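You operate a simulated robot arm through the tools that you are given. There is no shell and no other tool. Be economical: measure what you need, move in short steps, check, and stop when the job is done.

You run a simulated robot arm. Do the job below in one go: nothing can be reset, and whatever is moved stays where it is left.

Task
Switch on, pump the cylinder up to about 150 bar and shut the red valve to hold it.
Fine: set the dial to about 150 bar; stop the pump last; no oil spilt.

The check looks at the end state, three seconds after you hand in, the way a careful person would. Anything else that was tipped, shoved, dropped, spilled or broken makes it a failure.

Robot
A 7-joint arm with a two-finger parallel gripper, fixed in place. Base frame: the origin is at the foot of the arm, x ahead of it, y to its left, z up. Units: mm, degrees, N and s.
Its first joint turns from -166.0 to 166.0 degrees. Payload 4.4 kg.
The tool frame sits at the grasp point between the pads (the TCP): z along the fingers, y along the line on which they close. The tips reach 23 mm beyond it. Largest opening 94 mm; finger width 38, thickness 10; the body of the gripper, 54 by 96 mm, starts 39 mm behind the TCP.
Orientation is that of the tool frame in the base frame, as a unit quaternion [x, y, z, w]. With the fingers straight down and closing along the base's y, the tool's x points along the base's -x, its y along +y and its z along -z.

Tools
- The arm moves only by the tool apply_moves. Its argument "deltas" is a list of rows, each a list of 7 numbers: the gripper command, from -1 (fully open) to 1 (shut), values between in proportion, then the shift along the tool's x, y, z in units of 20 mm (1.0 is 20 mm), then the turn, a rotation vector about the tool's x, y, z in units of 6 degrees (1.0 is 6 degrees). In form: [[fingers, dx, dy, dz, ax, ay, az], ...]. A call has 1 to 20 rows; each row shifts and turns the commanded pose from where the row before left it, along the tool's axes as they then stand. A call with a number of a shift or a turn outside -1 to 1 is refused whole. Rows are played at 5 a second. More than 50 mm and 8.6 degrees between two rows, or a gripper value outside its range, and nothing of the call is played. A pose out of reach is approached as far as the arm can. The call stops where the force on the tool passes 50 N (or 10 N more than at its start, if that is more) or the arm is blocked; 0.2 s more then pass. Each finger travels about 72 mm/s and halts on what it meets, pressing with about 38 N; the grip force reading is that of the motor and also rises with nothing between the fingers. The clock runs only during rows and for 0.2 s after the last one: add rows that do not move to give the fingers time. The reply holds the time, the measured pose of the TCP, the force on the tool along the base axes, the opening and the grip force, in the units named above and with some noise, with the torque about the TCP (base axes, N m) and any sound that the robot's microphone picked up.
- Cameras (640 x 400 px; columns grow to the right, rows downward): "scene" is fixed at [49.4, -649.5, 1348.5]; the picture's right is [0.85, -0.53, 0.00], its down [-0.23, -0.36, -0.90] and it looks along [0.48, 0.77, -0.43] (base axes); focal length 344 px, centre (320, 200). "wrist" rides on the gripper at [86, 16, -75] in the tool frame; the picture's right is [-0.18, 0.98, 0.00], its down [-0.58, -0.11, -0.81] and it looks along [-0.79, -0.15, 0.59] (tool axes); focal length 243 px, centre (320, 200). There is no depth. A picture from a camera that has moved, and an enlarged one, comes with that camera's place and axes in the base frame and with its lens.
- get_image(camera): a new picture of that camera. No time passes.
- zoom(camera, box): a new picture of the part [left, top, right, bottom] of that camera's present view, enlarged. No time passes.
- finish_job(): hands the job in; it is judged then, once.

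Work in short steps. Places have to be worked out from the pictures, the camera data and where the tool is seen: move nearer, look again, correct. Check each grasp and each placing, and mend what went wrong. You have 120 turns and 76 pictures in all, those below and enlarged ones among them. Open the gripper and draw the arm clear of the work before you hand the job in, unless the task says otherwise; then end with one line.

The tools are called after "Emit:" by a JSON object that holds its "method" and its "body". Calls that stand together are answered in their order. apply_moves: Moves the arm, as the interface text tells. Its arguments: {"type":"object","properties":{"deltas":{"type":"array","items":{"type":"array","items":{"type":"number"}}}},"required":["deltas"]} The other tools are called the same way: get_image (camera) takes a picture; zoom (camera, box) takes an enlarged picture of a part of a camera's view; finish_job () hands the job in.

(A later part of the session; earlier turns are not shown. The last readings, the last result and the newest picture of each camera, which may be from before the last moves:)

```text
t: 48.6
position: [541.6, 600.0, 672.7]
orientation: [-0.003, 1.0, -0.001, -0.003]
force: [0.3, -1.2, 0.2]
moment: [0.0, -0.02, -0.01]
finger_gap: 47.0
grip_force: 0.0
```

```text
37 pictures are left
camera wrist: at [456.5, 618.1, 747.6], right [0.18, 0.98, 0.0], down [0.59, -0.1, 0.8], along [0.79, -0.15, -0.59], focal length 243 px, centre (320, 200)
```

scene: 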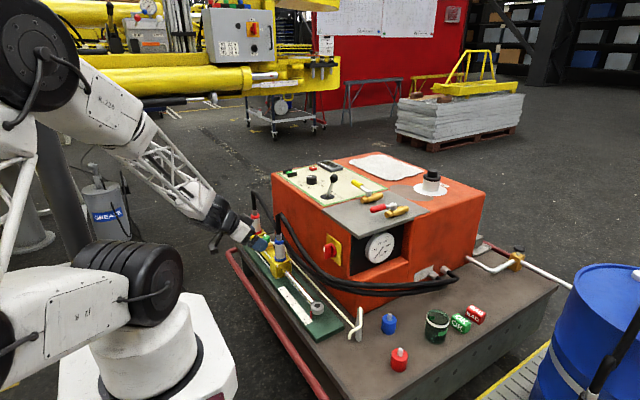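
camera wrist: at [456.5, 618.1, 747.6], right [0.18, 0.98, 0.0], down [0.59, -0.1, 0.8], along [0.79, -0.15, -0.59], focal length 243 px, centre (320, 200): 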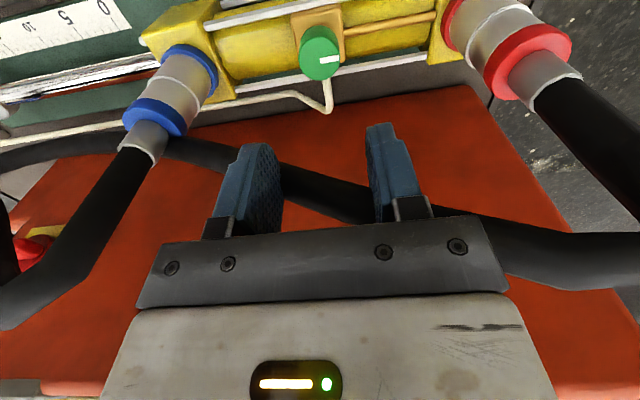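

A straight-down descent would hit the hose above, so I back off and come in tilted 45° from the base side.

Emit:
{"method": "apply_moves", "body": {"deltas": [[0, 1, 0, 0, 0, 0, 0], [0, 1, 0, 0, 0, 0, 0], [0, 1, 0, 0, 0, 0, 0], [0, 1, 0, 0, 0, 0, 0], [0, 0, 0, 0, 0, -1, 0], [0, 0, 0, 0, 0, -1, 0], [0, 0, 0, 0, 0, -1, 0], [0, 0, 0, 0, 0, -1, 0], [0, 0, 0, 0, 0, -1, 0], [0, 0, 0, 0, 0, -1, 0], [0, 0, 0, 0, 0, -1, 0], [0, 0, 0, 0, 0, -0.5, 0], [0, 0.495, 0, 0.9375, 0, 0, 0], [0, 0.495, 0, 0.9375, 0, 0, 0], [0, 0.495, 0, 0.9375, 0, 0, 0], [0, 0.495, 0, 0.9375, 0, 0, 0], [0, 0, 0, 0, 0, 0, 0]]}}

Emit:
{"method": "get_image", "body": {"camera": "wrist"}}

```text
t: 52.2
position: [487.5, 603.2, 593.0]
orientation: [-0.004, 0.925, 0.0, 0.38]
force: [-0.5, 0.0, -0.5]
moment: [0.0, 0.01, -0.03]
finger_gap: 47.0
grip_force: 0.1
```

```text
36 pictures are left
camera wrist: at [374.1, 618.5, 583.8], right [0.13, 0.98, 0.13], down [-0.15, -0.11, 0.98], along [0.98, -0.14, 0.14], focal length 243 px, centre (320, 200)
```

wrist: 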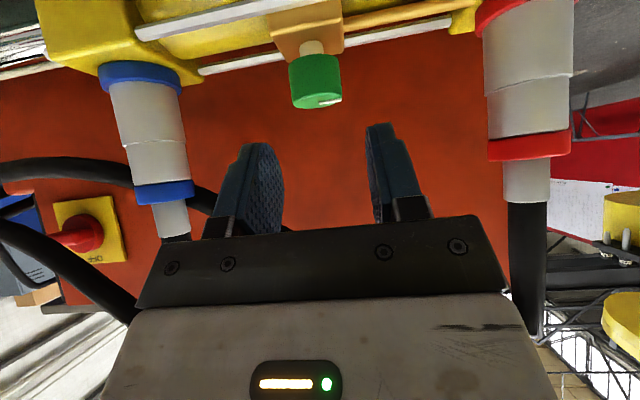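

Knob centre at (544, 601, 529), ⌀34. I move in and close.

Emit:
{"method": "apply_moves", "body": {"deltas": [[0, 0.04, -0.025, 0.755, 0, 0, 0], [0, 0.04, -0.025, 0.755, 0, 0, 0], [0, 0.04, -0.025, 0.755, 0, 0, 0], [0, 0.04, -0.025, 0.755, 0, 0, 0], [0, 0, 0, 0, 0, 0, 0], [1, 0, 0, 0, 0, 0, 0], [1, 0, 0, 0, 0, 0, 0], [1, 0, 0, 0, 0, 0, 0]]}}

Emit:
{"method": "get_image", "body": {"camera": "wrist"}}

```text
t: 54.0
position: [528.0, 600.3, 547.8]
orientation: [-0.003, 0.925, 0.0, 0.381]
force: [9.0, 18.5, -12.7]
moment: [0.29, 0.03, 0.26]
finger_gap: 32.9
grip_force: 45.6
```

```text
35 pictures are left
camera wrist: at [413.8, 616.1, 539.4], right [0.13, 0.98, 0.13], down [-0.15, -0.11, 0.98], along [0.98, -0.14, 0.14], focal length 243 px, centre (320, 200)
```

wrist: 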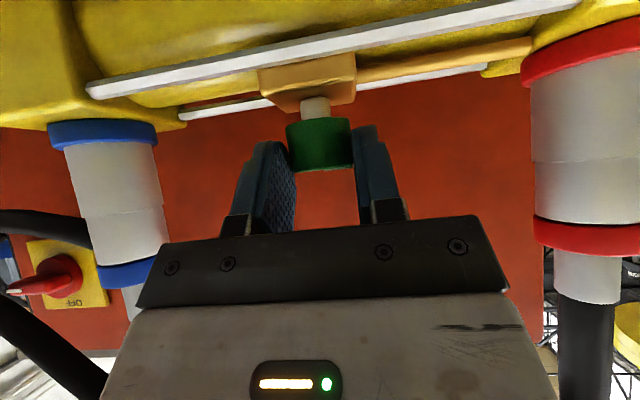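

Gripped at ⌀33. A gentle clockwise twist of ~6° now.

Emit:
{"method": "apply_moves", "body": {"deltas": [[1, 0, 0.05, 0, 0, 0, 0], [1, 0, 0.021, 0, 0.177, 0, 0.177], [1, 0, 0.021, 0, 0.177, 0, 0.177], [1, 0, 0.021, 0, 0.177, 0, 0.177], [1, 0, 0.021, 0, 0.177, 0, 0.177], [1, 0, 0, 0, 0, 0, 0]]}}

Emit:
{"method": "zoom", "body": {"camera": "scene", "box": [250, 225, 290, 255]}}

```text
t: 55.5
position: [526.5, 602.2, 547.3]
orientation: [0.045, 0.924, -0.02, 0.379]
force: [-4.1, 5.4, 3.4]
moment: [0.31, 0.26, 0.35]
finger_gap: 32.9
grip_force: 44.9
```

```text
13.33 times, centred on (270, 240) of scene
camera zoom: at [49.4, -649.5, 1348.5], right [0.85, -0.53, 0.0], down [-0.23, -0.36, -0.9], along [0.48, 0.77, -0.43], focal length 4581 px, centre (987, -333)
```

zoom: 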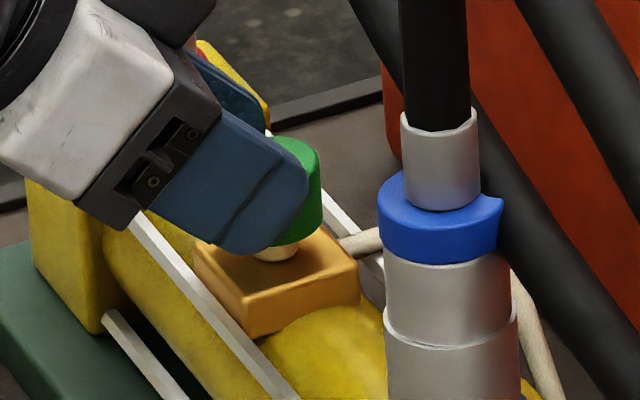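

Ambiguous so far; I twist another ~9° and watch the moment.

Emit:
{"method": "apply_moves", "body": {"deltas": [[1, 0, 0.021, 0, 0.177, 0, 0.177], [1, 0, 0.021, 0, 0.177, 0, 0.177], [1, 0, 0.021, 0, 0.177, 0, 0.177], [1, 0, 0.021, 0, 0.177, 0, 0.177], [1, 0, 0.021, 0, 0.177, 0, 0.177], [1, 0, 0.021, 0, 0.177, 0, 0.177], [1, 0, 0, 0, 0, 0, 0], [1, 0, 0, 0, 0, 0, 0]]}}

```text
t: 57.2
position: [528.2, 603.8, 547.2]
orientation: [0.117, 0.918, -0.051, 0.377]
force: [-4.2, 4.6, 1.4]
moment: [0.0, 0.0, 0.79]
finger_gap: 33.1
grip_force: 44.8
```

Resistance about z rises to 0.8 N·m. I release and check whether the mark moved.

Emit:
{"method": "apply_moves", "body": {"deltas": [[0.3, 0, 0, 0, 0, 0, 0], [0, 0, 0, 0, 0, 0, 0], [0, 0, 0, 0, 0, 0, 0], [0, 0, 0, -1, 0, 0, 0], [0, 0, 0, -1, 0, 0, 0], [0, 0, 0, -1, 0, 0, 0], [0, 0, 0, -1, 0, 0, 0]]}}

Emit:
{"method": "zoom", "body": {"camera": "scene", "box": [258, 210, 298, 250]}}

Emit:
{"method": "zoom", "body": {"camera": "wrist", "box": [240, 30, 400, 130]}}

```text
t: 58.9
position: [472.4, 618.9, 604.2]
orientation: [0.117, 0.918, -0.05, 0.377]
force: [0.0, -0.1, 0.0]
moment: [0.01, 0.0, -0.01]
finger_gap: 47.2
grip_force: 0.0
```

```text
10.00 times, centred on (278, 230) of scene
camera zoom: at [49.4, -649.5, 1348.5], right [0.85, -0.53, 0.0], down [-0.23, -0.36, -0.9], along [0.48, 0.77, -0.43], focal length 3436 px, centre (740, -100)
```

zoom: 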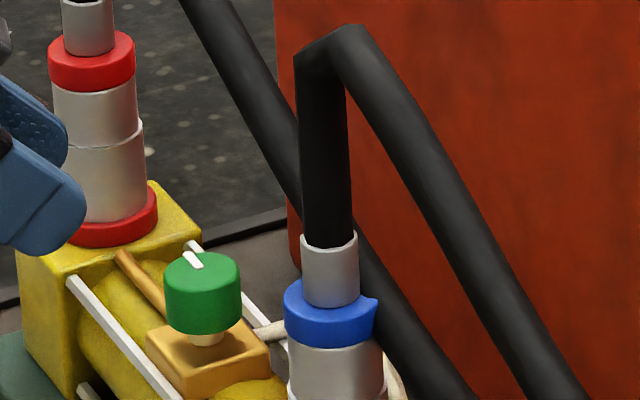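

```text
4.00 times, centred on (320, 80) of wrist
camera zoom: at [367.8, 663.8, 596.3], right [0.38, 0.92, 0.13], down [-0.18, -0.06, 0.98], along [0.91, -0.39, 0.14], focal length 970 px, centre (320, 680)
```

zoom: 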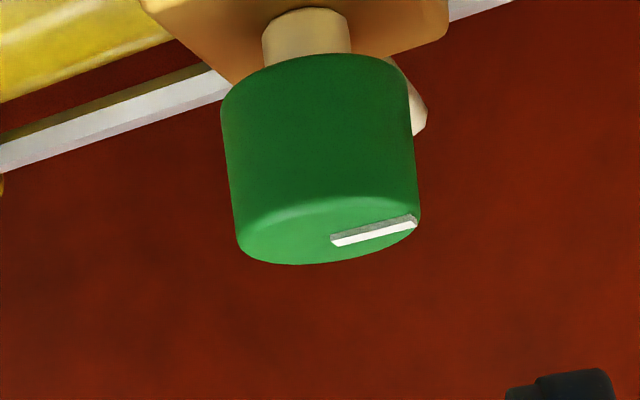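

The mark did not move: the bleed knob is hard against its clockwise stop, i.e. shut. Now I square up, rise, and head above the START button (~739, 717, 760).

Emit:
{"method": "apply_moves", "body": {"deltas": [[0, 0, 0, -0.5, -0.56, 0, -0.56], [0, 0, 0, -0.5, -0.56, 0, -0.56], [0, 0, 0, 0, -0.556, 0, -0.556], [0.5, -1, 0, -1, 0, 0, 0], [1, -1, 0, -1, 0, 0, 0], [1, -1, 0, -1, 0, 0, 0], [1, -1, 0, -1, 0, 0, 0], [1, -1, 0, -1, 0, 0, 0], [1, -1, 0, -1, 0, 0, 0], [1, -1, 0, -1, 0, 0, 0], [1, -1, 0, -1, 0, 0, 0], [1, -1, 0, -1, 0, 0, 0], [1, -1, 0, -1, 0, 0, 0], [1, 0, 0, 0, 0, 0.8333, 0], [1, 0, 0, 0, 0, 0.8333, 0], [1, 0, 0, 0, 0, 0.8333, 0]]}}

```text
t: 62.2
position: [461.5, 622.0, 901.1]
orientation: [0.003, 0.967, -0.002, 0.256]
force: [-0.6, -0.8, -0.6]
moment: [0.03, 0.0, 0.03]
finger_gap: 0.0
grip_force: 38.1
```

Emit:
{"method": "apply_moves", "body": {"deltas": [[1, -1, 0.475, 0.875, 0, 0, 0], [1, -1, 0.475, 0.875, 0, 0, 0], [1, -1, 0.475, 0.875, 0, 0, 0], [1, -1, 0.475, 0.875, 0, 0, 0], [1, -1, 0.475, 0.875, 0, 0, 0], [1, -1, 0.475, 0.875, 0, 0, 0], [1, -1, 0.475, 0.875, 0, 0, 0], [1, -1, 0.475, 0.875, 0, 0, 0], [1, -1, 0.475, 0.875, 0, 0, 0], [1, -1, 0.475, 0.875, 0, 0, 0], [1, 0, 0, 0, 0, 0, 0]]}}

Emit:
{"method": "get_image", "body": {"camera": "wrist"}}

```text
t: 64.7
position: [722.8, 714.5, 847.8]
orientation: [0.004, 0.967, -0.003, 0.256]
force: [-0.1, 0.0, -0.5]
moment: [0.01, -0.01, -0.01]
finger_gap: 0.0
grip_force: 38.1
```

```text
31 pictures are left
camera wrist: at [611.6, 732.8, 868.6], right [0.17, 0.98, 0.09], down [0.1, -0.11, 0.99], along [0.98, -0.16, -0.12], focal length 243 px, centre (320, 200)
```

wrist: 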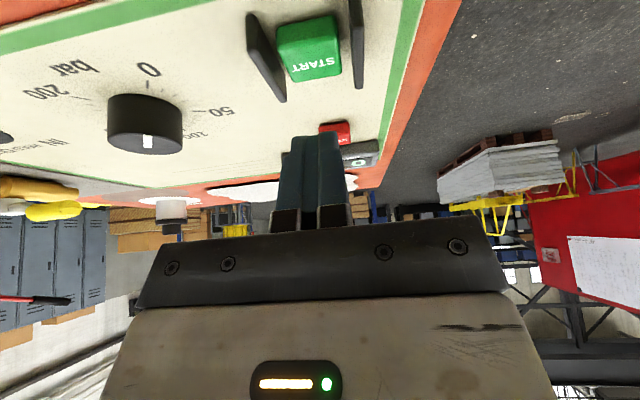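

START is centred at about (737, 715), top z≈768. I move over it and press down in small steps.

Emit:
{"method": "apply_moves", "body": {"deltas": [[1, 0.1, 0.01, 0.81, 0, 0, 0], [1, 0.1, 0.01, 0.81, 0, 0, 0], [1, 0.1, 0.01, 0.81, 0, 0, 0], [1, 0.075, 0, 0.13, 0, 0, 0], [1, 0.075, 0, 0.13, 0, 0, 0], [1, 0, 0, 0, 0, 0, 0]]}}

Emit:
{"method": "zoom", "body": {"camera": "scene", "box": [265, 145, 365, 215]}}

```text
t: 66.0
position: [744.0, 714.8, 799.1]
orientation: [0.004, 0.966, -0.002, 0.257]
force: [5.0, -4.2, 22.8]
moment: [-0.09, -0.04, -0.02]
finger_gap: 0.3
grip_force: 37.5
heard: click
```

```text
5.71 times, centred on (315, 180) of scene
camera zoom: at [49.4, -649.5, 1348.5], right [0.85, -0.53, 0.0], down [-0.23, -0.36, -0.9], along [0.48, 0.77, -0.43], focal length 1963 px, centre (349, 314)
```

zoom: 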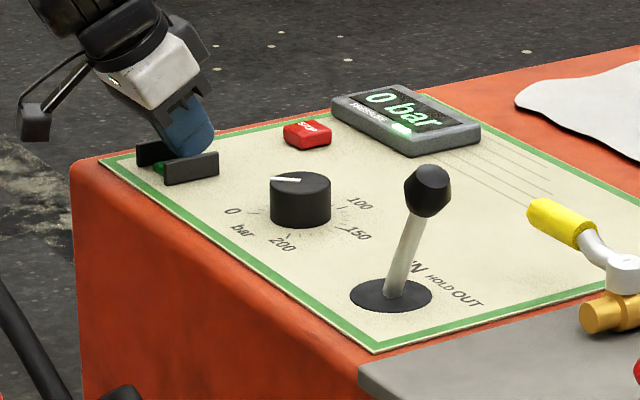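

A click, and a green lamp on the display. I lift off and listen/look.

Emit:
{"method": "apply_moves", "body": {"deltas": [[1, -0.3, 0, -0.52, 0, 0, 0], [1, -0.5, 0, -0.866, 0, 0, 0], [1, -0.5, 0, -0.866, 0, 0, 0], [1, -0.5, 0, -0.866, 0, 0, 0], [1, -0.5, 0, -0.866, 0, 0, 0], [1, 0, 0, 0, 0, 0, 0]]}}

Emit:
{"method": "get_image", "body": {"camera": "scene"}}

Emit:
{"method": "zoom", "body": {"camera": "scene", "box": [275, 150, 395, 230]}}

```text
t: 67.5
position: [741.8, 714.8, 887.6]
orientation: [0.004, 0.966, -0.003, 0.257]
force: [0.5, 1.2, -0.2]
moment: [0.0, -0.02, 0.0]
finger_gap: 0.0
grip_force: 37.9
```

```text
29 pictures are left
```

scene: 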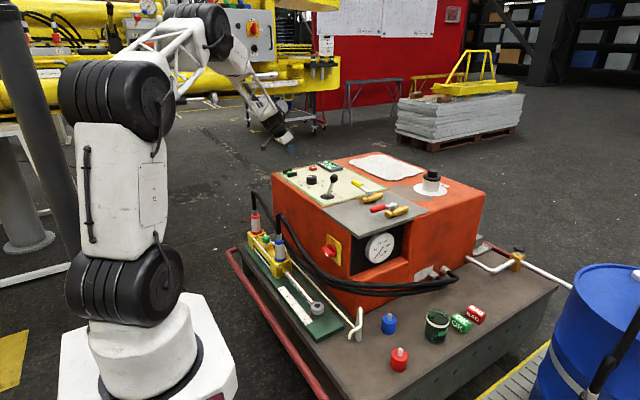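

```text
5.00 times, centred on (335, 190) of scene
camera zoom: at [49.4, -649.5, 1348.5], right [0.85, -0.53, 0.0], down [-0.23, -0.36, -0.9], along [0.48, 0.77, -0.43], focal length 1718 px, centre (245, 250)
```

zoom: 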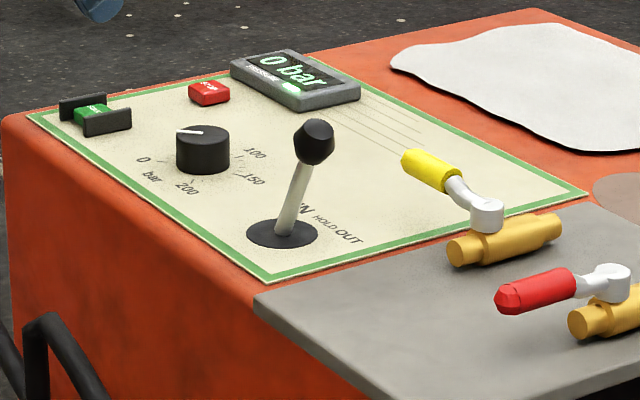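

Pump running, 0 bar, dial pointer near 0. I now bring the tool vertical and roll −180° (so the wrist has range to turn the dial clockwise).

Emit:
{"method": "apply_moves", "body": {"deltas": [[1, 0, -0.5, 0, 0, 1, 0], [1, 0, -0.5, 0, 0, 1, 0], [1, 0, -0.5, 0, 0, 1, 0], [1, 0, -0.5, 0, 0, 1, 0], [1, 0, -0.5, 0, 0, 1, 0], [0, 0, 0, 0, 0, 0, -1], [0, 0, 0, 0, 0, 0, -1], [0, 0, 0, 0, 0, 0, -1], [0, 0, 0, 0, 0, 0, -1], [0, 0, 0, 0, 0, 0, -1], [0, 0, 0, 0, 0, 0, -1], [0, 0, 0, 0, 0, 0, -1], [0, 0, 0, 0, 0, 0, -1], [0, 0, 0, 0, 0, 0, -1], [0, 0, 0, 0, 0, 0, -1], [0, 0, 0, 0, 0, 0, -1], [0, 0, 0, 0, 0, 0, -1], [0, 0, 0, 0, 0, 0, -1], [0, 0, 0, 0, 0, 0, -1], [0, 0, 0, 0, 0, 0, -1]]}}

Emit:
{"method": "apply_moves", "body": {"deltas": [[-0.4, 0, 0, 0, 0, 0, -1], [-0.4, 0, 0, 0, 0, 0, -1], [-0.4, 0, 0, 0, 0, 0, -1], [-0.4, 0, 0, 0, 0, 0, -1], [-0.4, 0, 0, 0, 0, 0, -1], [-0.4, 0, 0, 0, 0, 0, -1], [-0.4, 0, 0, 0, 0, 0, -1], [-0.4, 0, 0, 0, 0, 0, -1], [-0.4, 0, 0, 0, 0, 0, -1], [-0.4, 0, 0, 0, 0, 0, -1], [-0.4, 0, 0, 0, 0, 0, -1], [-0.4, 0, 0, 0, 0, 0, -1], [-0.4, 0, 0, 0, 0, 0, -1], [-0.4, 0, 0, 0, 0, 0, -1], [-0.4, 0, 0, 0, 0, 0, -1], [-0.4, 0, 0, 0, 0, 0, 0]]}}

```text
t: 71.7
position: [740.4, 666.1, 888.8]
orientation: [-0.705, 0.71, 0.0, -0.003]
force: [0.7, 0.5, -1.1]
moment: [0.03, -0.01, 0.01]
finger_gap: 47.1
grip_force: 0.1
```

```text
t: 75.0
position: [740.2, 665.9, 889.7]
orientation: [1.0, -0.004, -0.002, 0.001]
force: [-0.3, 0.7, 0.3]
moment: [-0.01, 0.03, 0.0]
finger_gap: 65.8
grip_force: 0.0
```

Emit:
{"method": "apply_moves", "body": {"deltas": [[-0.4, 0.28, 0.89, 0, 0, 0, 0], [-0.4, 0.28, 0.89, 0, 0, 0, 0], [-0.4, 0.28, 0.89, 0, 0, 0, 0], [-0.4, 0.28, 0.89, 0, 0, 0, 0], [-0.4, 0.28, 0.89, 0, 0, 0, 0], [-0.4, 0, 0, 0, 0, 0, 0]]}}

Emit:
{"method": "get_image", "body": {"camera": "wrist"}}

```text
t: 76.5
position: [769.9, 575.4, 887.9]
orientation: [1.0, -0.004, -0.002, 0.001]
force: [0.0, -1.0, -0.2]
moment: [0.01, 0.0, -0.04]
finger_gap: 65.6
grip_force: 0.0
```

```text
27 pictures are left
camera wrist: at [856.3, 559.6, 962.1], right [-0.19, -0.98, 0.0], down [-0.58, 0.12, 0.81], along [-0.79, 0.15, -0.59], focal length 243 px, centre (320, 200)
```

wrist: 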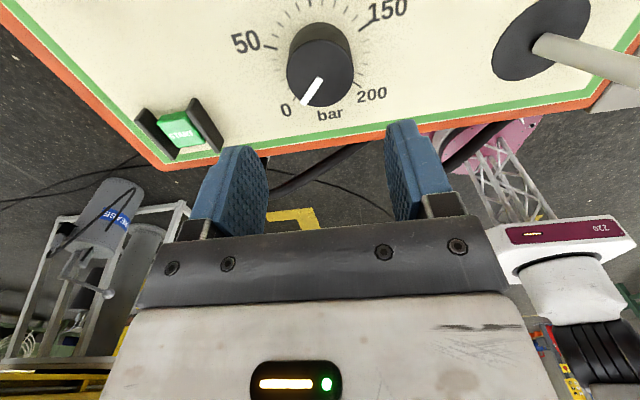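

Pointer sits at 0; dial centre ≈(770, 575), top z≈791. I pre-roll −42°, descend and grip.

Emit:
{"method": "apply_moves", "body": {"deltas": [[-0.4, 0, 0, 0, 0, 0, -1], [-0.4, 0, 0, 0, 0, 0, -1], [-0.4, 0, 0, 0, 0, 0, -1], [-0.4, 0, 0, 0, 0, 0, -1], [-0.4, 0, 0, 0, 0, 0, -1], [-0.4, 0, 0, 0, 0, 0, -1], [-0.4, 0, 0, 0, 0, 0, -1], [-0.4, 0, 0, 0.97, 0, 0, 0], [-0.4, 0, 0, 0.97, 0, 0, 0], [-0.4, 0, 0, 0.97, 0, 0, 0], [-0.4, 0, 0, 0.97, 0, 0, 0], [-0.4, 0, 0, 0.97, 0, 0, 0], [1, 0, 0, 0, 0, 0, 0], [1, 0, 0, 0, 0, 0, 0], [1, 0, 0, 0, 0, 0, 0], [1, 0, 0, 0, 0, 0, 0]]}}

```text
t: 79.7
position: [769.5, 574.7, 789.8]
orientation: [0.967, 0.255, -0.003, 0.001]
force: [4.5, -7.4, 3.1]
moment: [-0.27, -0.41, -0.19]
finger_gap: 47.1
grip_force: 45.1
out of reach, approached as far as the arm can: row 6, 7
stopped in row 16: the force on the tool passed its limit at 52 N (the readings are from after the stop); the commanded pose is now the measured one
```

Gripped on ⌀47 (roll limited at −30°, fine). Turn clockwise in modest steps.

Emit:
{"method": "apply_moves", "body": {"deltas": [[1, 0, 0, 0, 0, 0, 0.5], [1, 0, 0, 0, 0, 0, 0.5], [1, 0, 0, 0, 0, 0, 0.5], [1, 0, 0, 0, 0, 0, 0.5], [1, 0, 0, 0, 0, 0, 0.5], [1, 0, 0, 0, 0, 0, 0.5], [1, 0, 0, 0, 0, 0, 0.5], [1, 0, 0, 0, 0, 0, 0.5], [1, 0, 0, 0, 0, 0, 0.5], [1, 0, 0, 0, 0, 0, 0.5], [1, 0, 0, 0, 0, 0, 0]]}}

Emit:
{"method": "zoom", "body": {"camera": "scene", "box": [270, 140, 410, 280]}}

```text
t: 82.1
position: [771.0, 574.1, 790.9]
orientation: [1.0, -0.006, -0.003, 0.003]
force: [13.8, -14.1, 8.9]
moment: [-0.13, 0.06, 0.0]
finger_gap: 47.2
grip_force: 44.8
```

```text
2.86 times, centred on (340, 210) of scene
camera zoom: at [49.4, -649.5, 1348.5], right [0.85, -0.53, 0.0], down [-0.23, -0.36, -0.9], along [0.48, 0.77, -0.43], focal length 982 px, centre (263, 171)
```

zoom: 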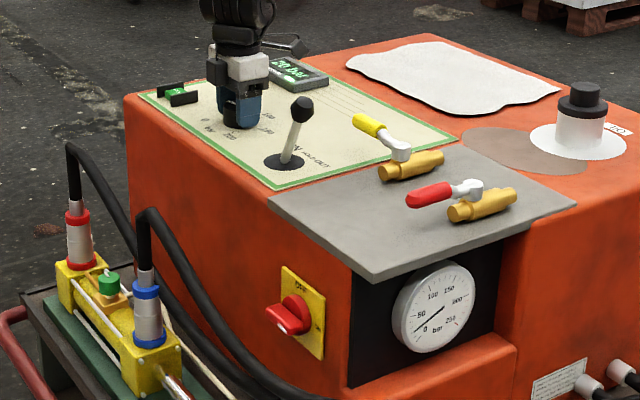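

Pressure responds (~20 bar on both display and gauge). Continue turning.

Emit:
{"method": "apply_moves", "body": {"deltas": [[1, 0, 0, 0, 0, 0, 0.5], [1, 0, 0, 0, 0, 0, 0.5], [1, 0, 0, 0, 0, 0, 0.5], [1, 0, 0, 0, 0, 0, 0.5], [1, 0, 0, 0, 0, 0, 0.5], [1, 0, 0, 0, 0, 0, 0.5], [1, 0, 0, 0, 0, 0, 0.5], [1, 0, 0, 0, 0, 0, 0.5], [1, 0, 0, 0, 0, 0, 0.5], [1, 0, 0, 0, 0, 0, 0.5], [1, 0, 0, 0, 0, 0, 0.5], [1, 0, 0, 0, 0, 0, 0.5], [1, 0, 0, 0, 0, 0, 0.5], [1, 0, 0, 0, 0, 0, 0.5], [1, 0, 0, 0, 0, 0, 0.5], [1, 0, 0, 0, 0, 0, 0.5], [1, 0, 0, 0, 0, 0, 0.5], [1, 0, 0, 0, 0, 0, 0.5], [1, 0, 0, 0, 0, 0, 0.5], [1, 0, 0, 0, 0, 0, 0]]}}

Emit:
{"method": "apply_moves", "body": {"deltas": [[1, 0, 0, 0, 0, 0, 0.5], [1, 0, 0, 0, 0, 0, 0.5], [1, 0, 0, 0, 0, 0, 0.5], [1, 0, 0, 0, 0, 0, 0.5], [1, 0, 0, 0, 0, 0, 0.5], [1, 0, 0, 0, 0, 0, 0.5], [1, 0, 0, 0, 0, 0, 0.5], [1, 0, 0, 0, 0, 0, 0.5], [1, 0, 0, 0, 0, 0, 0.5], [1, 0, 0, 0, 0, 0, 0.5], [1, 0, 0, 0, 0, 0, 0.5], [1, 0, 0, 0, 0, 0, 0.5], [1, 0, 0, 0, 0, 0, 0.5], [1, 0, 0, 0, 0, 0, 0.5], [1, 0, 0, 0, 0, 0, 0.5], [1, 0, 0, 0, 0, 0, 0]]}}

Emit:
{"method": "zoom", "body": {"camera": "scene", "box": [280, 140, 410, 270]}}

```text
t: 86.5
position: [769.4, 576.1, 791.0]
orientation: [0.877, -0.481, -0.001, 0.004]
force: [3.6, 11.6, -3.5]
moment: [0.77, -0.66, -0.01]
finger_gap: 47.0
grip_force: 45.0
stopped in row 20: the force on the tool passed its limit at 50 N (the readings are from after the stop); the commanded pose is now the measured one
```

```text
t: 89.9
position: [771.2, 575.6, 790.9]
orientation: [-0.625, 0.781, -0.001, -0.004]
force: [32.2, 12.8, -3.1]
moment: [0.35, -0.82, 0.04]
finger_gap: 47.2
grip_force: 45.6
```

```text
3.08 times, centred on (345, 205) of scene
camera zoom: at [49.4, -649.5, 1348.5], right [0.85, -0.53, 0.0], down [-0.23, -0.36, -0.9], along [0.48, 0.77, -0.43], focal length 1057 px, centre (243, 185)
```

zoom: 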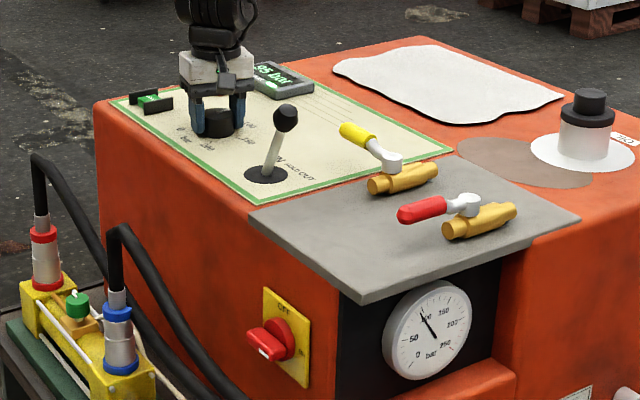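

95 bar at ~132° turned. Relax the side force and go on ~54° more.

Emit:
{"method": "apply_moves", "body": {"deltas": [[1, -0.02, -0.09, 0, 0, 0, 0], [1, 0, 0, 0, 0, 0, 0.5], [1, 0, 0, 0, 0, 0, 0.5], [1, 0, 0, 0, 0, 0, 0.5], [1, 0, 0, 0, 0, 0, 0.5], [1, 0, 0, 0, 0, 0, 0.5], [1, 0, 0, 0, 0, 0, 0.5], [1, 0, 0, 0, 0, 0, 0.5], [1, 0, 0, 0, 0, 0, 0.5], [1, 0, 0, 0, 0, 0, 0.5], [1, 0, 0, 0, 0, 0, 0.5], [1, 0, 0, 0, 0, 0, 0.5], [1, 0, 0, 0, 0, 0, 0.5], [1, 0, 0, 0, 0, 0, 0.5], [1, 0, 0, 0, 0, 0, 0.5], [1, 0, 0, 0, 0, 0, 0.5], [1, 0, 0, 0, 0, 0, 0.5], [1, 0, 0, 0, 0, 0, 0.5], [1, 0, 0, 0, 0, 0, 0.5], [1, 0, 0, 0, 0, 0, 0]]}}

Emit:
{"method": "zoom", "body": {"camera": "scene", "box": [310, 150, 420, 270]}}

```text
t: 92.4
position: [771.5, 575.7, 788.9]
orientation: [-0.399, 0.917, -0.001, -0.003]
force: [-14.1, 1.3, 10.2]
moment: [0.18, 0.28, 0.01]
finger_gap: 47.1
grip_force: 45.1
stopped in row 12: the force on the tool passed its limit at 51 N (the readings are from after the stop); the commanded pose is now the measured one
```

```text
3.33 times, centred on (365, 210) of scene
camera zoom: at [49.4, -649.5, 1348.5], right [0.85, -0.53, 0.0], down [-0.23, -0.36, -0.9], along [0.48, 0.77, -0.43], focal length 1145 px, centre (170, 167)
```

zoom: 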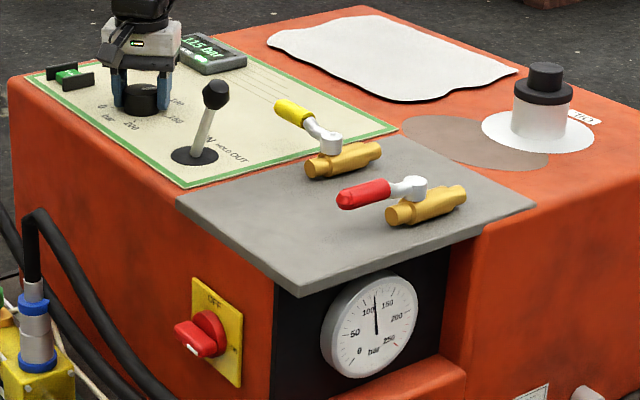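

115 bar. Continue ~42°.

Emit:
{"method": "apply_moves", "body": {"deltas": [[1, 0, 0, 0, 0, 0, 0.5], [1, 0, 0, 0, 0, 0, 0.5], [1, 0, 0, 0, 0, 0, 0.5], [1, 0, 0, 0, 0, 0, 0.5], [1, 0, 0, 0, 0, 0, 0.5], [1, 0, 0, 0, 0, 0, 0.5], [1, 0, 0, 0, 0, 0, 0.5], [1, 0, 0, 0, 0, 0, 0.5], [1, 0, 0, 0, 0, 0, 0.5], [1, 0, 0, 0, 0, 0, 0.5], [1, 0, 0, 0, 0, 0, 0.5], [1, 0, 0, 0, 0, 0, 0.5], [1, 0, 0, 0, 0, 0, 0.5], [1, 0, 0, 0, 0, 0, 0.5], [1, 0, 0, 0, 0, 0, 0]]}}

Emit:
{"method": "zoom", "body": {"camera": "scene", "box": [310, 150, 420, 270]}}

```text
t: 95.6
position: [771.5, 574.9, 789.1]
orientation: [-0.041, 0.999, -0.001, -0.004]
force: [-2.8, -5.6, 14.9]
moment: [-0.18, 0.25, -0.02]
finger_gap: 47.2
grip_force: 44.3
```

```text
3.33 times, centred on (365, 210) of scene
camera zoom: at [49.4, -649.5, 1348.5], right [0.85, -0.53, 0.0], down [-0.23, -0.36, -0.9], along [0.48, 0.77, -0.43], focal length 1145 px, centre (170, 167)
```

zoom: 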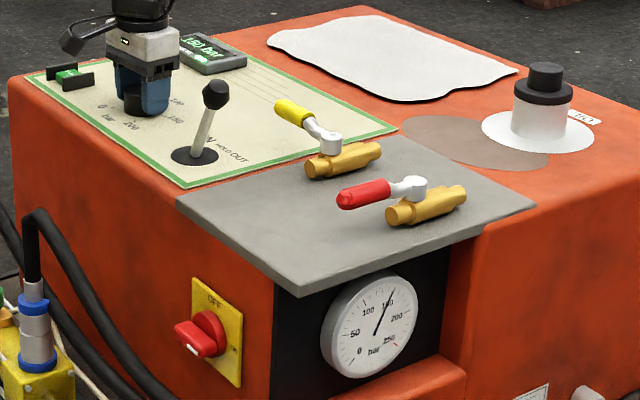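

Emit:
{"method": "zoom", "body": {"camera": "scene", "box": [318, 155, 348, 175]}}

```text
16.00 times, centred on (333, 165) of scene
camera zoom: at [49.4, -649.5, 1348.5], right [0.85, -0.53, 0.0], down [-0.23, -0.36, -0.9], along [0.48, 0.77, -0.43], focal length 5497 px, centre (112, 760)
```

zoom: 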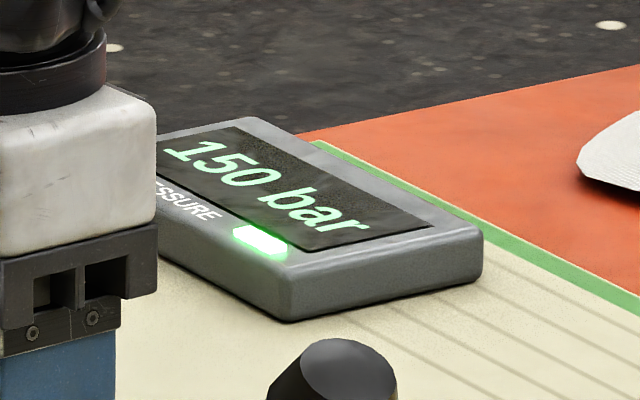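

150 bar exactly. I release the dial and lift straight up.

Emit:
{"method": "apply_moves", "body": {"deltas": [[0.3, 0, 0, 0, 0, 0, 0], [-0.4, 0, 0, 0, 0, 0, 0], [-0.4, 0, 0, 0, 0, 0, 0], [-0.4, 0, 0, -1, 0, 0, 0], [-0.4, 0, 0, -1, 0, 0, 0], [-0.4, 0, 0, -1, 0, 0, 0], [-0.4, 0, 0, -1, 0, 0, 0], [-0.4, 0, 0, -1, 0, 0, 0], [-0.4, 0, 0, -1, 0, 0, 0], [-0.4, 0, 0, -1, 0, 0, 0], [-0.4, 0, 0, 0, 0, 0, 0]]}}

Emit:
{"method": "zoom", "body": {"camera": "scene", "box": [280, 145, 420, 235]}}

```text
t: 98.0
position: [772.5, 576.3, 928.9]
orientation: [-0.044, 0.999, -0.002, -0.004]
force: [-0.7, -1.0, 0.5]
moment: [0.01, 0.01, 0.01]
finger_gap: 66.1
grip_force: 0.0
```

```text
4.44 times, centred on (350, 190) of scene
camera zoom: at [49.4, -649.5, 1348.5], right [0.85, -0.53, 0.0], down [-0.23, -0.36, -0.9], along [0.48, 0.77, -0.43], focal length 1527 px, centre (187, 244)
```

zoom: 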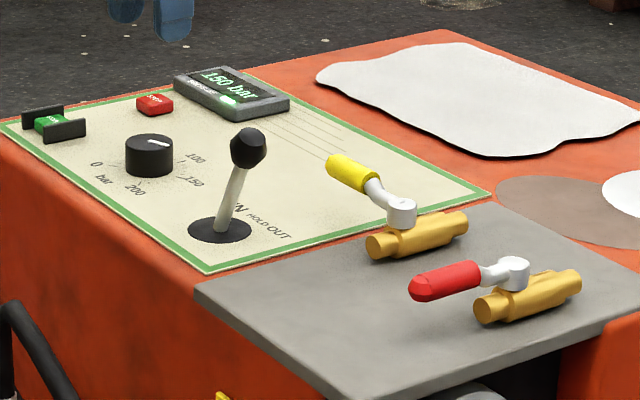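

Still 150 bar. Red handle lies along −x (parallel to its body, open); hub ≈(845,136). I fly over toward it and look from above.

Emit:
{"method": "apply_moves", "body": {"deltas": [[1, 0.2, -1, -0.1, 0, 0, 0.84], [1, 0.2, -1, -0.1, 0, 0, 0], [1, 0.2, -1, -0.1, 0, 0, 0], [1, 0.2, -1, -0.1, 0, 0, 0], [1, 0.2, -1, -0.1, 0, 0, 0], [1, 0.2, -1, -0.1, 0, 0, 0], [1, 0.2, -1, -0.1, 0, 0, 0], [1, 0.2, -1, -0.1, 0, 0, 0], [1, 0.2, -1, -0.1, 0, 0, 0], [1, 0.2, -1, -0.1, 0, 0, 0], [1, 0.2, -1, 0, 0, 0, 0], [1, 0.2, -1, 0, 0, 0, 0], [1, 0.2, -1, 0, 0, 0, 0], [1, 0.2, -1, 0, 0, 0, 0], [1, 0, -1, 0, 0, 0, 0], [1, 0, -1, 0, 0, 0, 0], [1, 0, -1, 0, 0, 0, 0], [1, 0, -1, 0, 0, 0, 0], [1, 0, -1, 0, 0, 0, 0], [1, 0, -1, 0, 0, 0, 0]]}}

Emit:
{"method": "get_image", "body": {"camera": "wrist"}}

```text
t: 102.2
position: [716.4, 175.2, 951.8]
orientation: [0.002, 1.0, -0.003, -0.003]
force: [-1.0, -0.2, 0.0]
moment: [0.01, 0.04, -0.01]
finger_gap: 0.0
grip_force: 38.0
```

```text
20 pictures are left
camera wrist: at [630.6, 193.3, 1026.4], right [0.19, 0.98, -0.01], down [0.59, -0.11, 0.8], along [0.79, -0.15, -0.6], focal length 243 px, centre (320, 200)
```

wrist: 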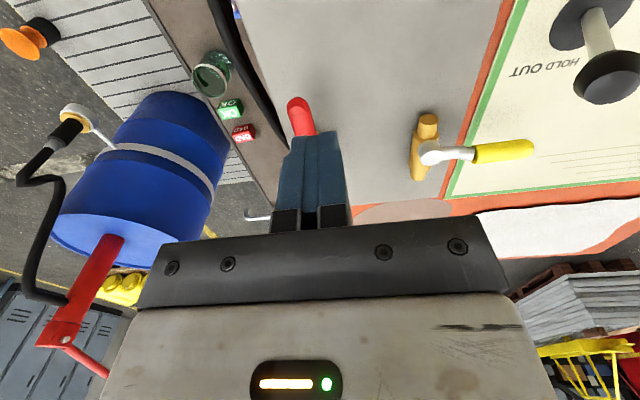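

Handle end near (750, 149, 818). The fingers hide the hub, so I shift to the −y side and lower somewhat for a clear view.

Emit:
{"method": "apply_moves", "body": {"deltas": [[1, 0, -1, 0.5, 0, 0, 0], [1, 0, -1, 0.5, 0, 0, 0], [1, 0, -1, 0.5, 0, 0, 0], [1, 0, -1, 0.5, 0, 0, 0], [1, -0.5, -1, 0.5, 0, 0, 0], [1, -0.5, 0, 0.5, 0, 0, 0], [1, 0, 0, 0, 0, 0, 0]]}}

Emit:
{"method": "get_image", "body": {"camera": "wrist"}}

```text
t: 103.8
position: [734.9, 76.7, 891.8]
orientation: [0.002, 1.0, -0.002, -0.004]
force: [0.6, -0.1, -0.4]
moment: [-0.01, 0.04, -0.03]
finger_gap: 0.0
grip_force: 37.9
```

```text
19 pictures are left
camera wrist: at [649.9, 93.4, 967.0], right [0.19, 0.98, -0.01], down [0.59, -0.11, 0.8], along [0.79, -0.15, -0.6], focal length 243 px, centre (320, 200)
```

wrist: 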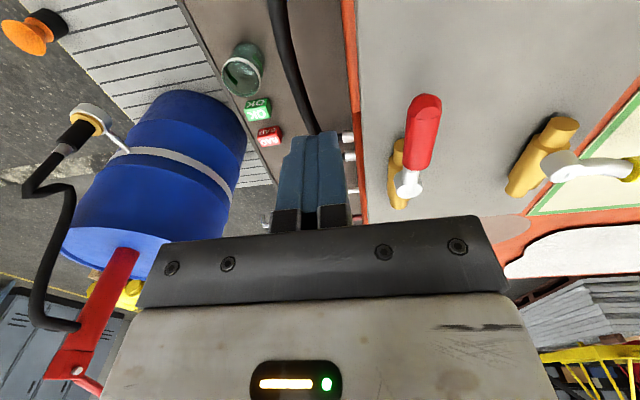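

Hub (841,143), handle end (750,145), z≈815. I place closed fingers on its −y side at (776,108), tips z≈803.

Emit:
{"method": "apply_moves", "body": {"deltas": [[1, -0.5, 0.35, 0.5, 0, 0, 0], [1, -0.5, 0.35, 0.5, 0, 0, 0], [1, -0.5, 0.4, 0.5, 0, 0, 0], [1, -0.55, 0.45, 0.6, 0, 0, 0], [1, 0, 0, 0.6, 0, 0, 0], [1, 0, 0, 0.6, 0, 0, 0], [1, 0, 0, 0, 0, 0, 0]]}}

Emit:
{"method": "zoom", "body": {"camera": "scene", "box": [345, 155, 435, 225]}}

```text
t: 105.4
position: [775.8, 106.8, 826.2]
orientation: [0.001, 1.0, -0.002, -0.004]
force: [1.1, 0.2, -0.7]
moment: [-0.05, 0.05, -0.04]
finger_gap: 0.3
grip_force: 38.5
```

```text
5.71 times, centred on (390, 190) of scene
camera zoom: at [49.4, -649.5, 1348.5], right [0.85, -0.53, 0.0], down [-0.23, -0.36, -0.9], along [0.48, 0.77, -0.43], focal length 1963 px, centre (-80, 257)
```

zoom: 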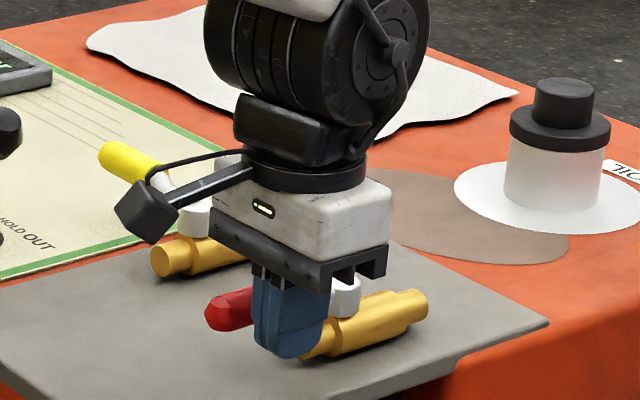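

Positioned correctly. Sweep the handle round toward +y in an arc, first part.

Emit:
{"method": "apply_moves", "body": {"deltas": [[1, 0, 0.4, 0, 0, 0, 0], [1, 0, 0.4, 0, 0, 0, 0], [1, 0.09, 0.47, 0, 0, 0, 0], [1, 0.09, 0.47, 0, 0, 0, 0], [1, 0.09, 0.47, 0, 0, 0, 0], [1, -0.13, 0.41, 0, 0, 0, 0], [1, -0.13, 0.41, 0, 0, 0, 0], [1, 0, 0, 0, 0, 0, 0]]}}

```text
t: 106.2
position: [776.8, 123.8, 825.6]
orientation: [0.004, 1.0, -0.004, -0.004]
force: [-4.2, -32.5, 5.8]
moment: [-0.11, -0.05, -0.26]
finger_gap: 0.0
grip_force: 38.0
stopped in row 4: the force on the tool passed its limit at 71 N (the readings are from after the stop); the commanded pose is now the measured one
```

Contact made but it resisted strongly with quick steps. I retry slower and nearer the handle's end for leverage.

Emit:
{"method": "apply_moves", "body": {"deltas": [[1, 0, -0.3, 0, 0, 0, 0], [1, 0.85, 0, 0, 0, 0, 0], [1, 0, 0.2, 0, 0, 0, 0], [1, 0, 0.06, 0, 0, 0, 0], [1, 0, 0.06, 0, 0, 0, 0], [1, 0, 0.06, 0, 0, 0, 0], [1, 0, 0.06, 0, 0, 0, 0], [1, 0, 0.06, 0, 0, 0, 0], [1, 0, 0.06, 0, 0, 0, 0], [1, 0, 0, 0, 0, 0, 0]]}}

```text
t: 107.6
position: [758.2, 126.4, 827.1]
orientation: [0.003, 1.0, -0.003, -0.005]
force: [-4.3, -28.2, 8.8]
moment: [-0.08, -0.06, -0.31]
finger_gap: 0.0
grip_force: 38.0
stopped in row 6: the force on the tool passed its limit at 53 N (the readings are from after the stop); the commanded pose is now the measured one
```

Emit:
{"method": "apply_moves", "body": {"deltas": [[1, 0, 0.05, 0, 0, 0, 0], [1, 0, 0.05, 0, 0, 0, 0], [1, 0, 0.05, 0, 0, 0, 0], [1, 0, 0.05, 0, 0, 0, 0], [1, 0, 0.05, 0, 0, 0, 0], [1, 0, 0.05, 0, 0, 0, 0], [1, 0, 0, 0, 0, 0, 0]]}}

Emit:
{"method": "zoom", "body": {"camera": "wrist", "box": [260, 80, 480, 240]}}

```text
t: 108.2
position: [758.5, 124.8, 826.0]
orientation: [0.005, 1.0, -0.004, -0.005]
force: [-2.9, -28.9, 6.6]
moment: [-0.1, -0.06, -0.32]
finger_gap: 0.0
grip_force: 37.9
stopped in row 2: the force on the tool passed its limit at 53 N (the readings are from after the stop); the commanded pose is now the measured one
```

```text
2.50 times, centred on (370, 160) of wrist
camera zoom: at [672.6, 143.6, 900.8], right [0.19, 0.98, -0.01], down [0.59, -0.11, 0.8], along [0.79, -0.16, -0.6], focal length 606 px, centre (195, 300)
```

zoom: 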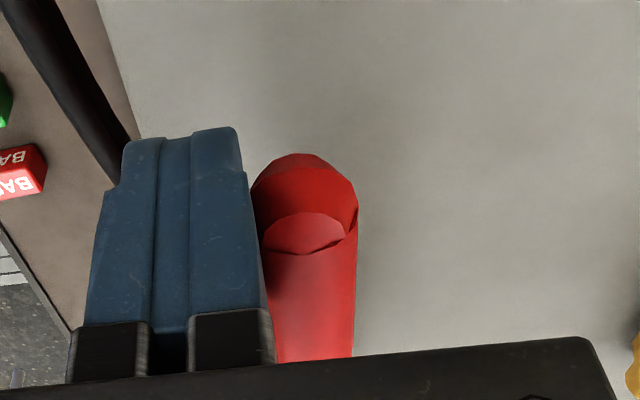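

The handle is against a hard stop in that direction. I'll go over to the other (+y) side and try the opposite direction.

Emit:
{"method": "apply_moves", "body": {"deltas": [[1, 0, -0.4, 0, 0, 0, 0], [1, 0, 0, -1, 0, 0, 0], [1, 0, 0, -1, 0, 0, 0], [1, -0.3, 1, -0.5, 0, 0, 0], [1, -0.3, 1, 0, 0, 0, 0], [1, 0, 1, 0, 0, 0, 0], [1, 0, 0.1, 0.5, 0, 0, 0], [1, 0, 0, 1, 0, 0, 0], [1, 0, 0, 1, 0, 0, 0], [1, 0, 0, 0, 0, 0, 0]]}}

Emit:
{"method": "zoom", "body": {"camera": "scene", "box": [345, 155, 435, 225]}}

```text
t: 110.3
position: [770.6, 180.1, 824.5]
orientation: [0.003, 1.0, -0.003, -0.005]
force: [-0.1, -0.1, 0.7]
moment: [0.02, 0.0, -0.01]
finger_gap: 0.0
grip_force: 37.9
```

```text
5.71 times, centred on (390, 190) of scene
camera zoom: at [49.4, -649.5, 1348.5], right [0.85, -0.53, 0.0], down [-0.23, -0.36, -0.9], along [0.48, 0.77, -0.43], focal length 1963 px, centre (-80, 257)
```

zoom: 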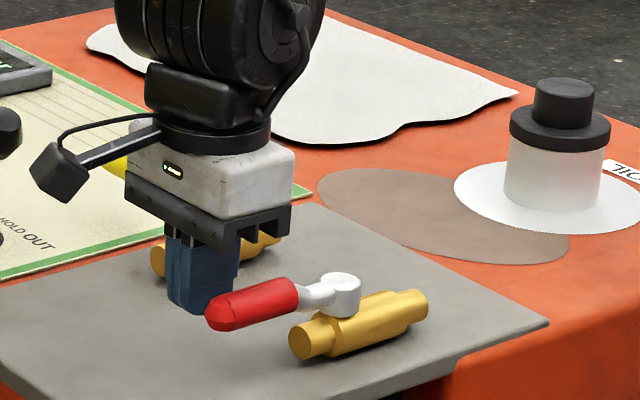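

Now a gentle push toward −y.

Emit:
{"method": "apply_moves", "body": {"deltas": [[1, 0, -0.5, 0, 0, 0, 0], [1, 0, -0.1, 0, 0, 0, 0], [1, 0, -0.1, 0, 0, 0, 0], [1, 0, -0.1, 0, 0, 0, 0], [1, 0, -0.1, 0, 0, 0, 0], [1, 0, -0.1, 0, 0, 0, 0], [1, 0, -0.1, 0, 0, 0, 0], [1, 0, -0.1, 0, 0, 0, 0], [1, 0, -0.1, 0, 0, 0, 0], [1, 0, -0.1, 0, 0, 0, 0], [1, 0, 0, 0, 0, 0, 0]]}}

```text
t: 112.8
position: [769.7, 151.8, 824.9]
orientation: [0.003, 1.0, -0.004, -0.004]
force: [0.2, 0.0, 3.8]
moment: [-0.02, -0.03, -0.02]
finger_gap: 0.0
grip_force: 37.9
```

It turns freely this way. I follow the arc round to perpendicular (−y).

Emit:
{"method": "apply_moves", "body": {"deltas": [[1, 0, -0.28, 0, 0, 0, 0], [1, 0, -0.28, 0, 0, 0, 0], [1, 0, -0.28, 0, 0, 0, 0], [1, -0.1, -0.33, 0, 0, 0, 0], [1, -0.1, -0.33, 0, 0, 0, 0], [1, -0.1, -0.33, 0, 0, 0, 0], [1, -0.1, -0.33, 0, 0, 0, 0], [1, -0.1, -0.33, 0, 0, 0, 0], [1, -0.26, -0.2, 0, 0, 0, 0], [1, -0.26, -0.2, 0, 0, 0, 0], [1, -0.26, -0.2, 0, 0, 0, 0], [1, -0.26, -0.2, 0, 0, 0, 0], [1, -0.26, -0.2, 0, 0, 0, 0], [1, -0.2, -0.1, 0, 0, 0, 0], [1, 0, 0, 0, 0, 0, 0]]}}

Emit:
{"method": "zoom", "body": {"camera": "scene", "box": [325, 145, 445, 275]}}

```text
t: 116.0
position: [808.1, 80.1, 826.2]
orientation: [0.003, 1.0, -0.003, -0.005]
force: [-0.9, -0.1, -1.4]
moment: [-0.01, 0.02, 0.01]
finger_gap: 0.1
grip_force: 38.0
```

```text
3.08 times, centred on (385, 210) of scene
camera zoom: at [49.4, -649.5, 1348.5], right [0.85, -0.53, 0.0], down [-0.23, -0.36, -0.9], along [0.48, 0.77, -0.43], focal length 1057 px, centre (120, 169)
```

zoom: 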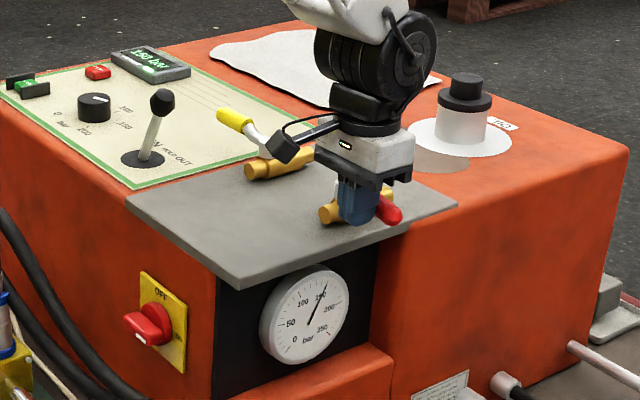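

Nearly perpendicular. I push on in +x slowly until it meets its stop.

Emit:
{"method": "apply_moves", "body": {"deltas": [[1, -0.12, 0, 0, 0, 0, 0], [1, -0.12, 0, 0, 0, 0, 0], [1, -0.12, 0, 0, 0, 0, 0], [1, -0.12, 0, 0, 0, 0, 0], [1, -0.1, 0, 0, 0, 0, 0], [1, -0.1, 0, 0, 0, 0, 0], [1, -0.1, 0, 0, 0, 0, 0], [1, -0.1, 0, 0, 0, 0, 0], [1, 0, 0, 0, 0, 0, 0]]}}

```text
t: 118.1
position: [824.9, 78.8, 823.5]
orientation: [0.004, 1.0, -0.003, -0.007]
force: [-17.0, -0.3, 4.0]
moment: [-0.01, 0.01, 0.01]
finger_gap: 0.1
grip_force: 38.0
stopped in row 9: the force on the tool passed its limit at 51 N (the readings are from after the stop); the commanded pose is now the measured one
```

The stop is reached. Back off, rise and inspect.

Emit:
{"method": "apply_moves", "body": {"deltas": [[1, 0.5, 0, 0, 0, 0, 0], [1, 0.5, 0, 0, 0, 0, 0], [1, 0, 0, -1, 0, 0, 0], [1, 0, 0, -1, 0, 0, 0], [1, 0, 0, -1, 0, 0, 0], [1, 0, 0, -1, 0, 0, 0], [1, 0, 0, -1, 0, 0, 0], [1, 0, 0, -1, 0, 0, 0], [1, 0, 0, -1, 0, 0, 0]]}}

Emit:
{"method": "zoom", "body": {"camera": "scene", "box": [300, 145, 440, 275]}}

```text
t: 120.1
position: [805.3, 81.5, 965.2]
orientation: [0.003, 1.0, -0.003, -0.006]
force: [-0.2, -0.6, -0.5]
moment: [0.02, -0.02, -0.01]
finger_gap: 0.1
grip_force: 38.0
```

```text
3.08 times, centred on (370, 210) of scene
camera zoom: at [49.4, -649.5, 1348.5], right [0.85, -0.53, 0.0], down [-0.23, -0.36, -0.9], along [0.48, 0.77, -0.43], focal length 1057 px, centre (166, 169)
```

zoom: 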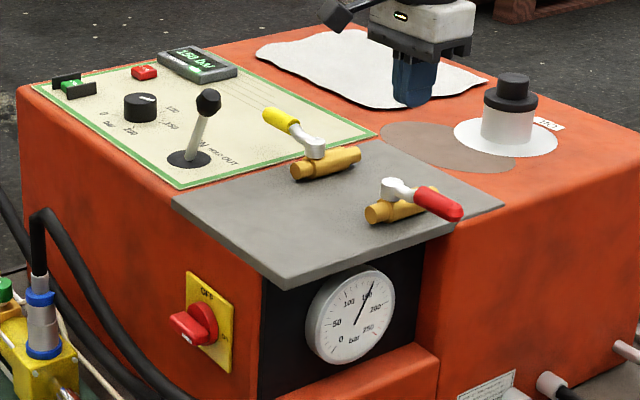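

The red valve is shut (perpendicular, at its stop) and gauge/display still read 150. Now off to the STOP button at about (856, 711), flying high.

Emit:
{"method": "apply_moves", "body": {"deltas": [[1, 0.2, 1, 0, 0, 0, 0], [1, 0.2, 1, 0, 0, 0, 0], [1, 0.2, 1, 0, 0, 0, 0], [1, 0.2, 1, 0, 0, 0, 0], [1, 0.2, 1, 0, 0, 0, 0], [1, 0.2, 1, 0, 0, 0, 0], [1, 0.2, 1, 0, 0, 0, 0], [1, 0.2, 1, 0, 0, 0, 0], [1, 0.2, 1, 0, 0, 0, 0], [1, 0.2, 1, 0, 0, 0, 0], [1, 0.2, 1, 0, 0, 0, 0], [1, 0.2, 1, 0, 0, 0, 0], [1, 0.2, 1, 0, 0, 0, 0], [1, 0.2, 1, 0, 0, 0, 0], [1, 0.2, 1, 0, 0, 0, 0], [1, 0.2, 1, 0, 0, 0, 0], [1, 0.2, 1, 0, 0, 0, 0], [1, 0.2, 1, 0, 0, 0, 0], [1, 0.2, 1, 0, 0, 0, 0], [1, 0.2, 1, 0, 0, 0, 0]]}}

Emit:
{"method": "apply_moves", "body": {"deltas": [[1, 0, 1, 0, 0, -0.5, 0], [1, 0, 1, 0, 0, -0.5, 0], [1, 0, 1, 0, 0, -0.5, 0], [1, 0, 1, 0, 0, -0.5, 0], [1, 0, 1, 0, 0, -0.5, 0], [1, 0, 1, 0, 0, -0.5, 0], [1, 0, 1, 0, 0, -0.5, 0], [1, 0, 1, 0, 0, -0.5, 0], [1, 0, 1, 0, 0, -0.5, 0], [1, 0, 1, 0, 0, -0.5, 0], [1, 0, 0.5, 0, 0, 0, 0], [1, 0, 0, 0, 0, 0, 0]]}}

```text
t: 124.3
position: [729.6, 480.4, 961.5]
orientation: [0.005, 1.0, -0.004, -0.005]
force: [0.6, -0.4, 0.1]
moment: [-0.02, 0.01, -0.02]
finger_gap: 0.1
grip_force: 37.7
```

```text
t: 126.9
position: [731.1, 692.2, 960.9]
orientation: [0.002, 0.967, -0.004, 0.254]
force: [0.2, 0.0, -1.1]
moment: [-0.02, 0.0, 0.0]
finger_gap: 0.1
grip_force: 38.1
```

Emit:
{"method": "apply_moves", "body": {"deltas": [[1, -0.356, 0.12, 1, 0, 0, 0], [1, -0.356, 0.12, 1, 0, 0, 0], [1, -0.356, 0.12, 1, 0, 0, 0], [1, -0.356, 0.12, 1, 0, 0, 0], [1, -0.356, 0.12, 1, 0, 0, 0], [1, -0.356, 0.12, 1, 0, 0, 0], [1, -0.356, 0.12, 1, 0, 0, 0], [1, -0.356, 0.12, 1, 0, 0, 0], [1, 0, 0, 0, 0, 0, 0]]}}

Emit:
{"method": "get_image", "body": {"camera": "wrist"}}

```text
t: 128.9
position: [859.7, 709.5, 849.0]
orientation: [0.003, 0.968, -0.005, 0.252]
force: [0.2, 0.9, 0.0]
moment: [-0.01, -0.03, -0.01]
finger_gap: 0.0
grip_force: 37.8
```

```text
13 pictures are left
camera wrist: at [748.5, 727.2, 870.1], right [0.17, 0.98, 0.08], down [0.11, -0.1, 0.99], along [0.98, -0.16, -0.13], focal length 243 px, centre (320, 200)
```

wrist: 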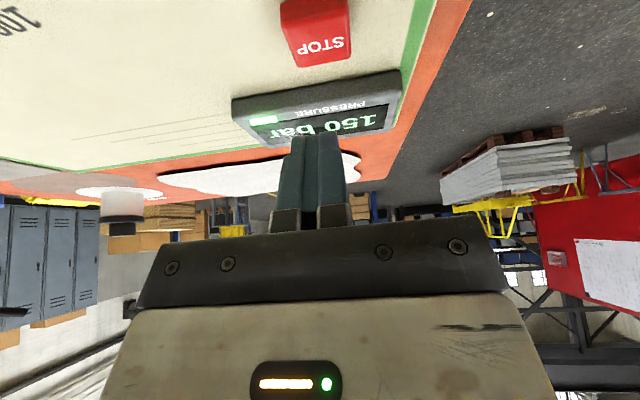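

STOP centred at ≈(853, 714). I go down over it and press gently.

Emit:
{"method": "apply_moves", "body": {"deltas": [[1, 0.443, 0.075, 0.61, 0, 0, 0], [1, 0.443, 0.075, 0.61, 0, 0, 0], [1, 0.443, 0.075, 0.61, 0, 0, 0], [1, 0.075, 0, 0.13, 0, 0, 0], [1, 0.075, 0, 0.13, 0, 0, 0], [1, 0, 0, 0, 0, 0, 0]]}}

Emit:
{"method": "zoom", "body": {"camera": "scene", "box": [290, 145, 370, 205]}}

```text
t: 130.3
position: [853.9, 713.8, 799.1]
orientation: [0.002, 0.967, -0.005, 0.253]
force: [-3.9, 2.8, 12.8]
moment: [0.09, 0.15, -0.06]
finger_gap: 0.0
grip_force: 37.6
heard: click
```

```text
6.67 times, centred on (330, 175) of scene
camera zoom: at [49.4, -649.5, 1348.5], right [0.85, -0.53, 0.0], down [-0.23, -0.36, -0.9], along [0.48, 0.77, -0.43], focal length 2290 px, centre (253, 367)
```

zoom: 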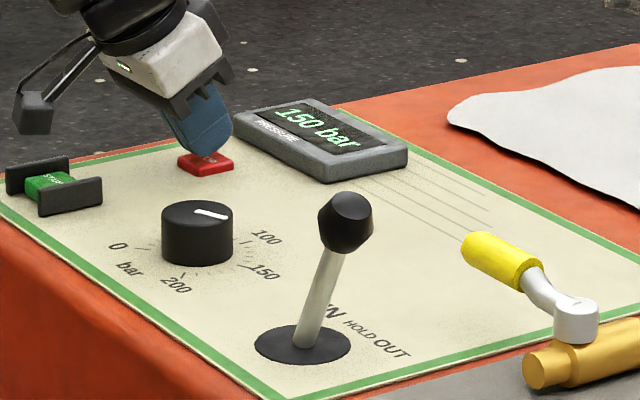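

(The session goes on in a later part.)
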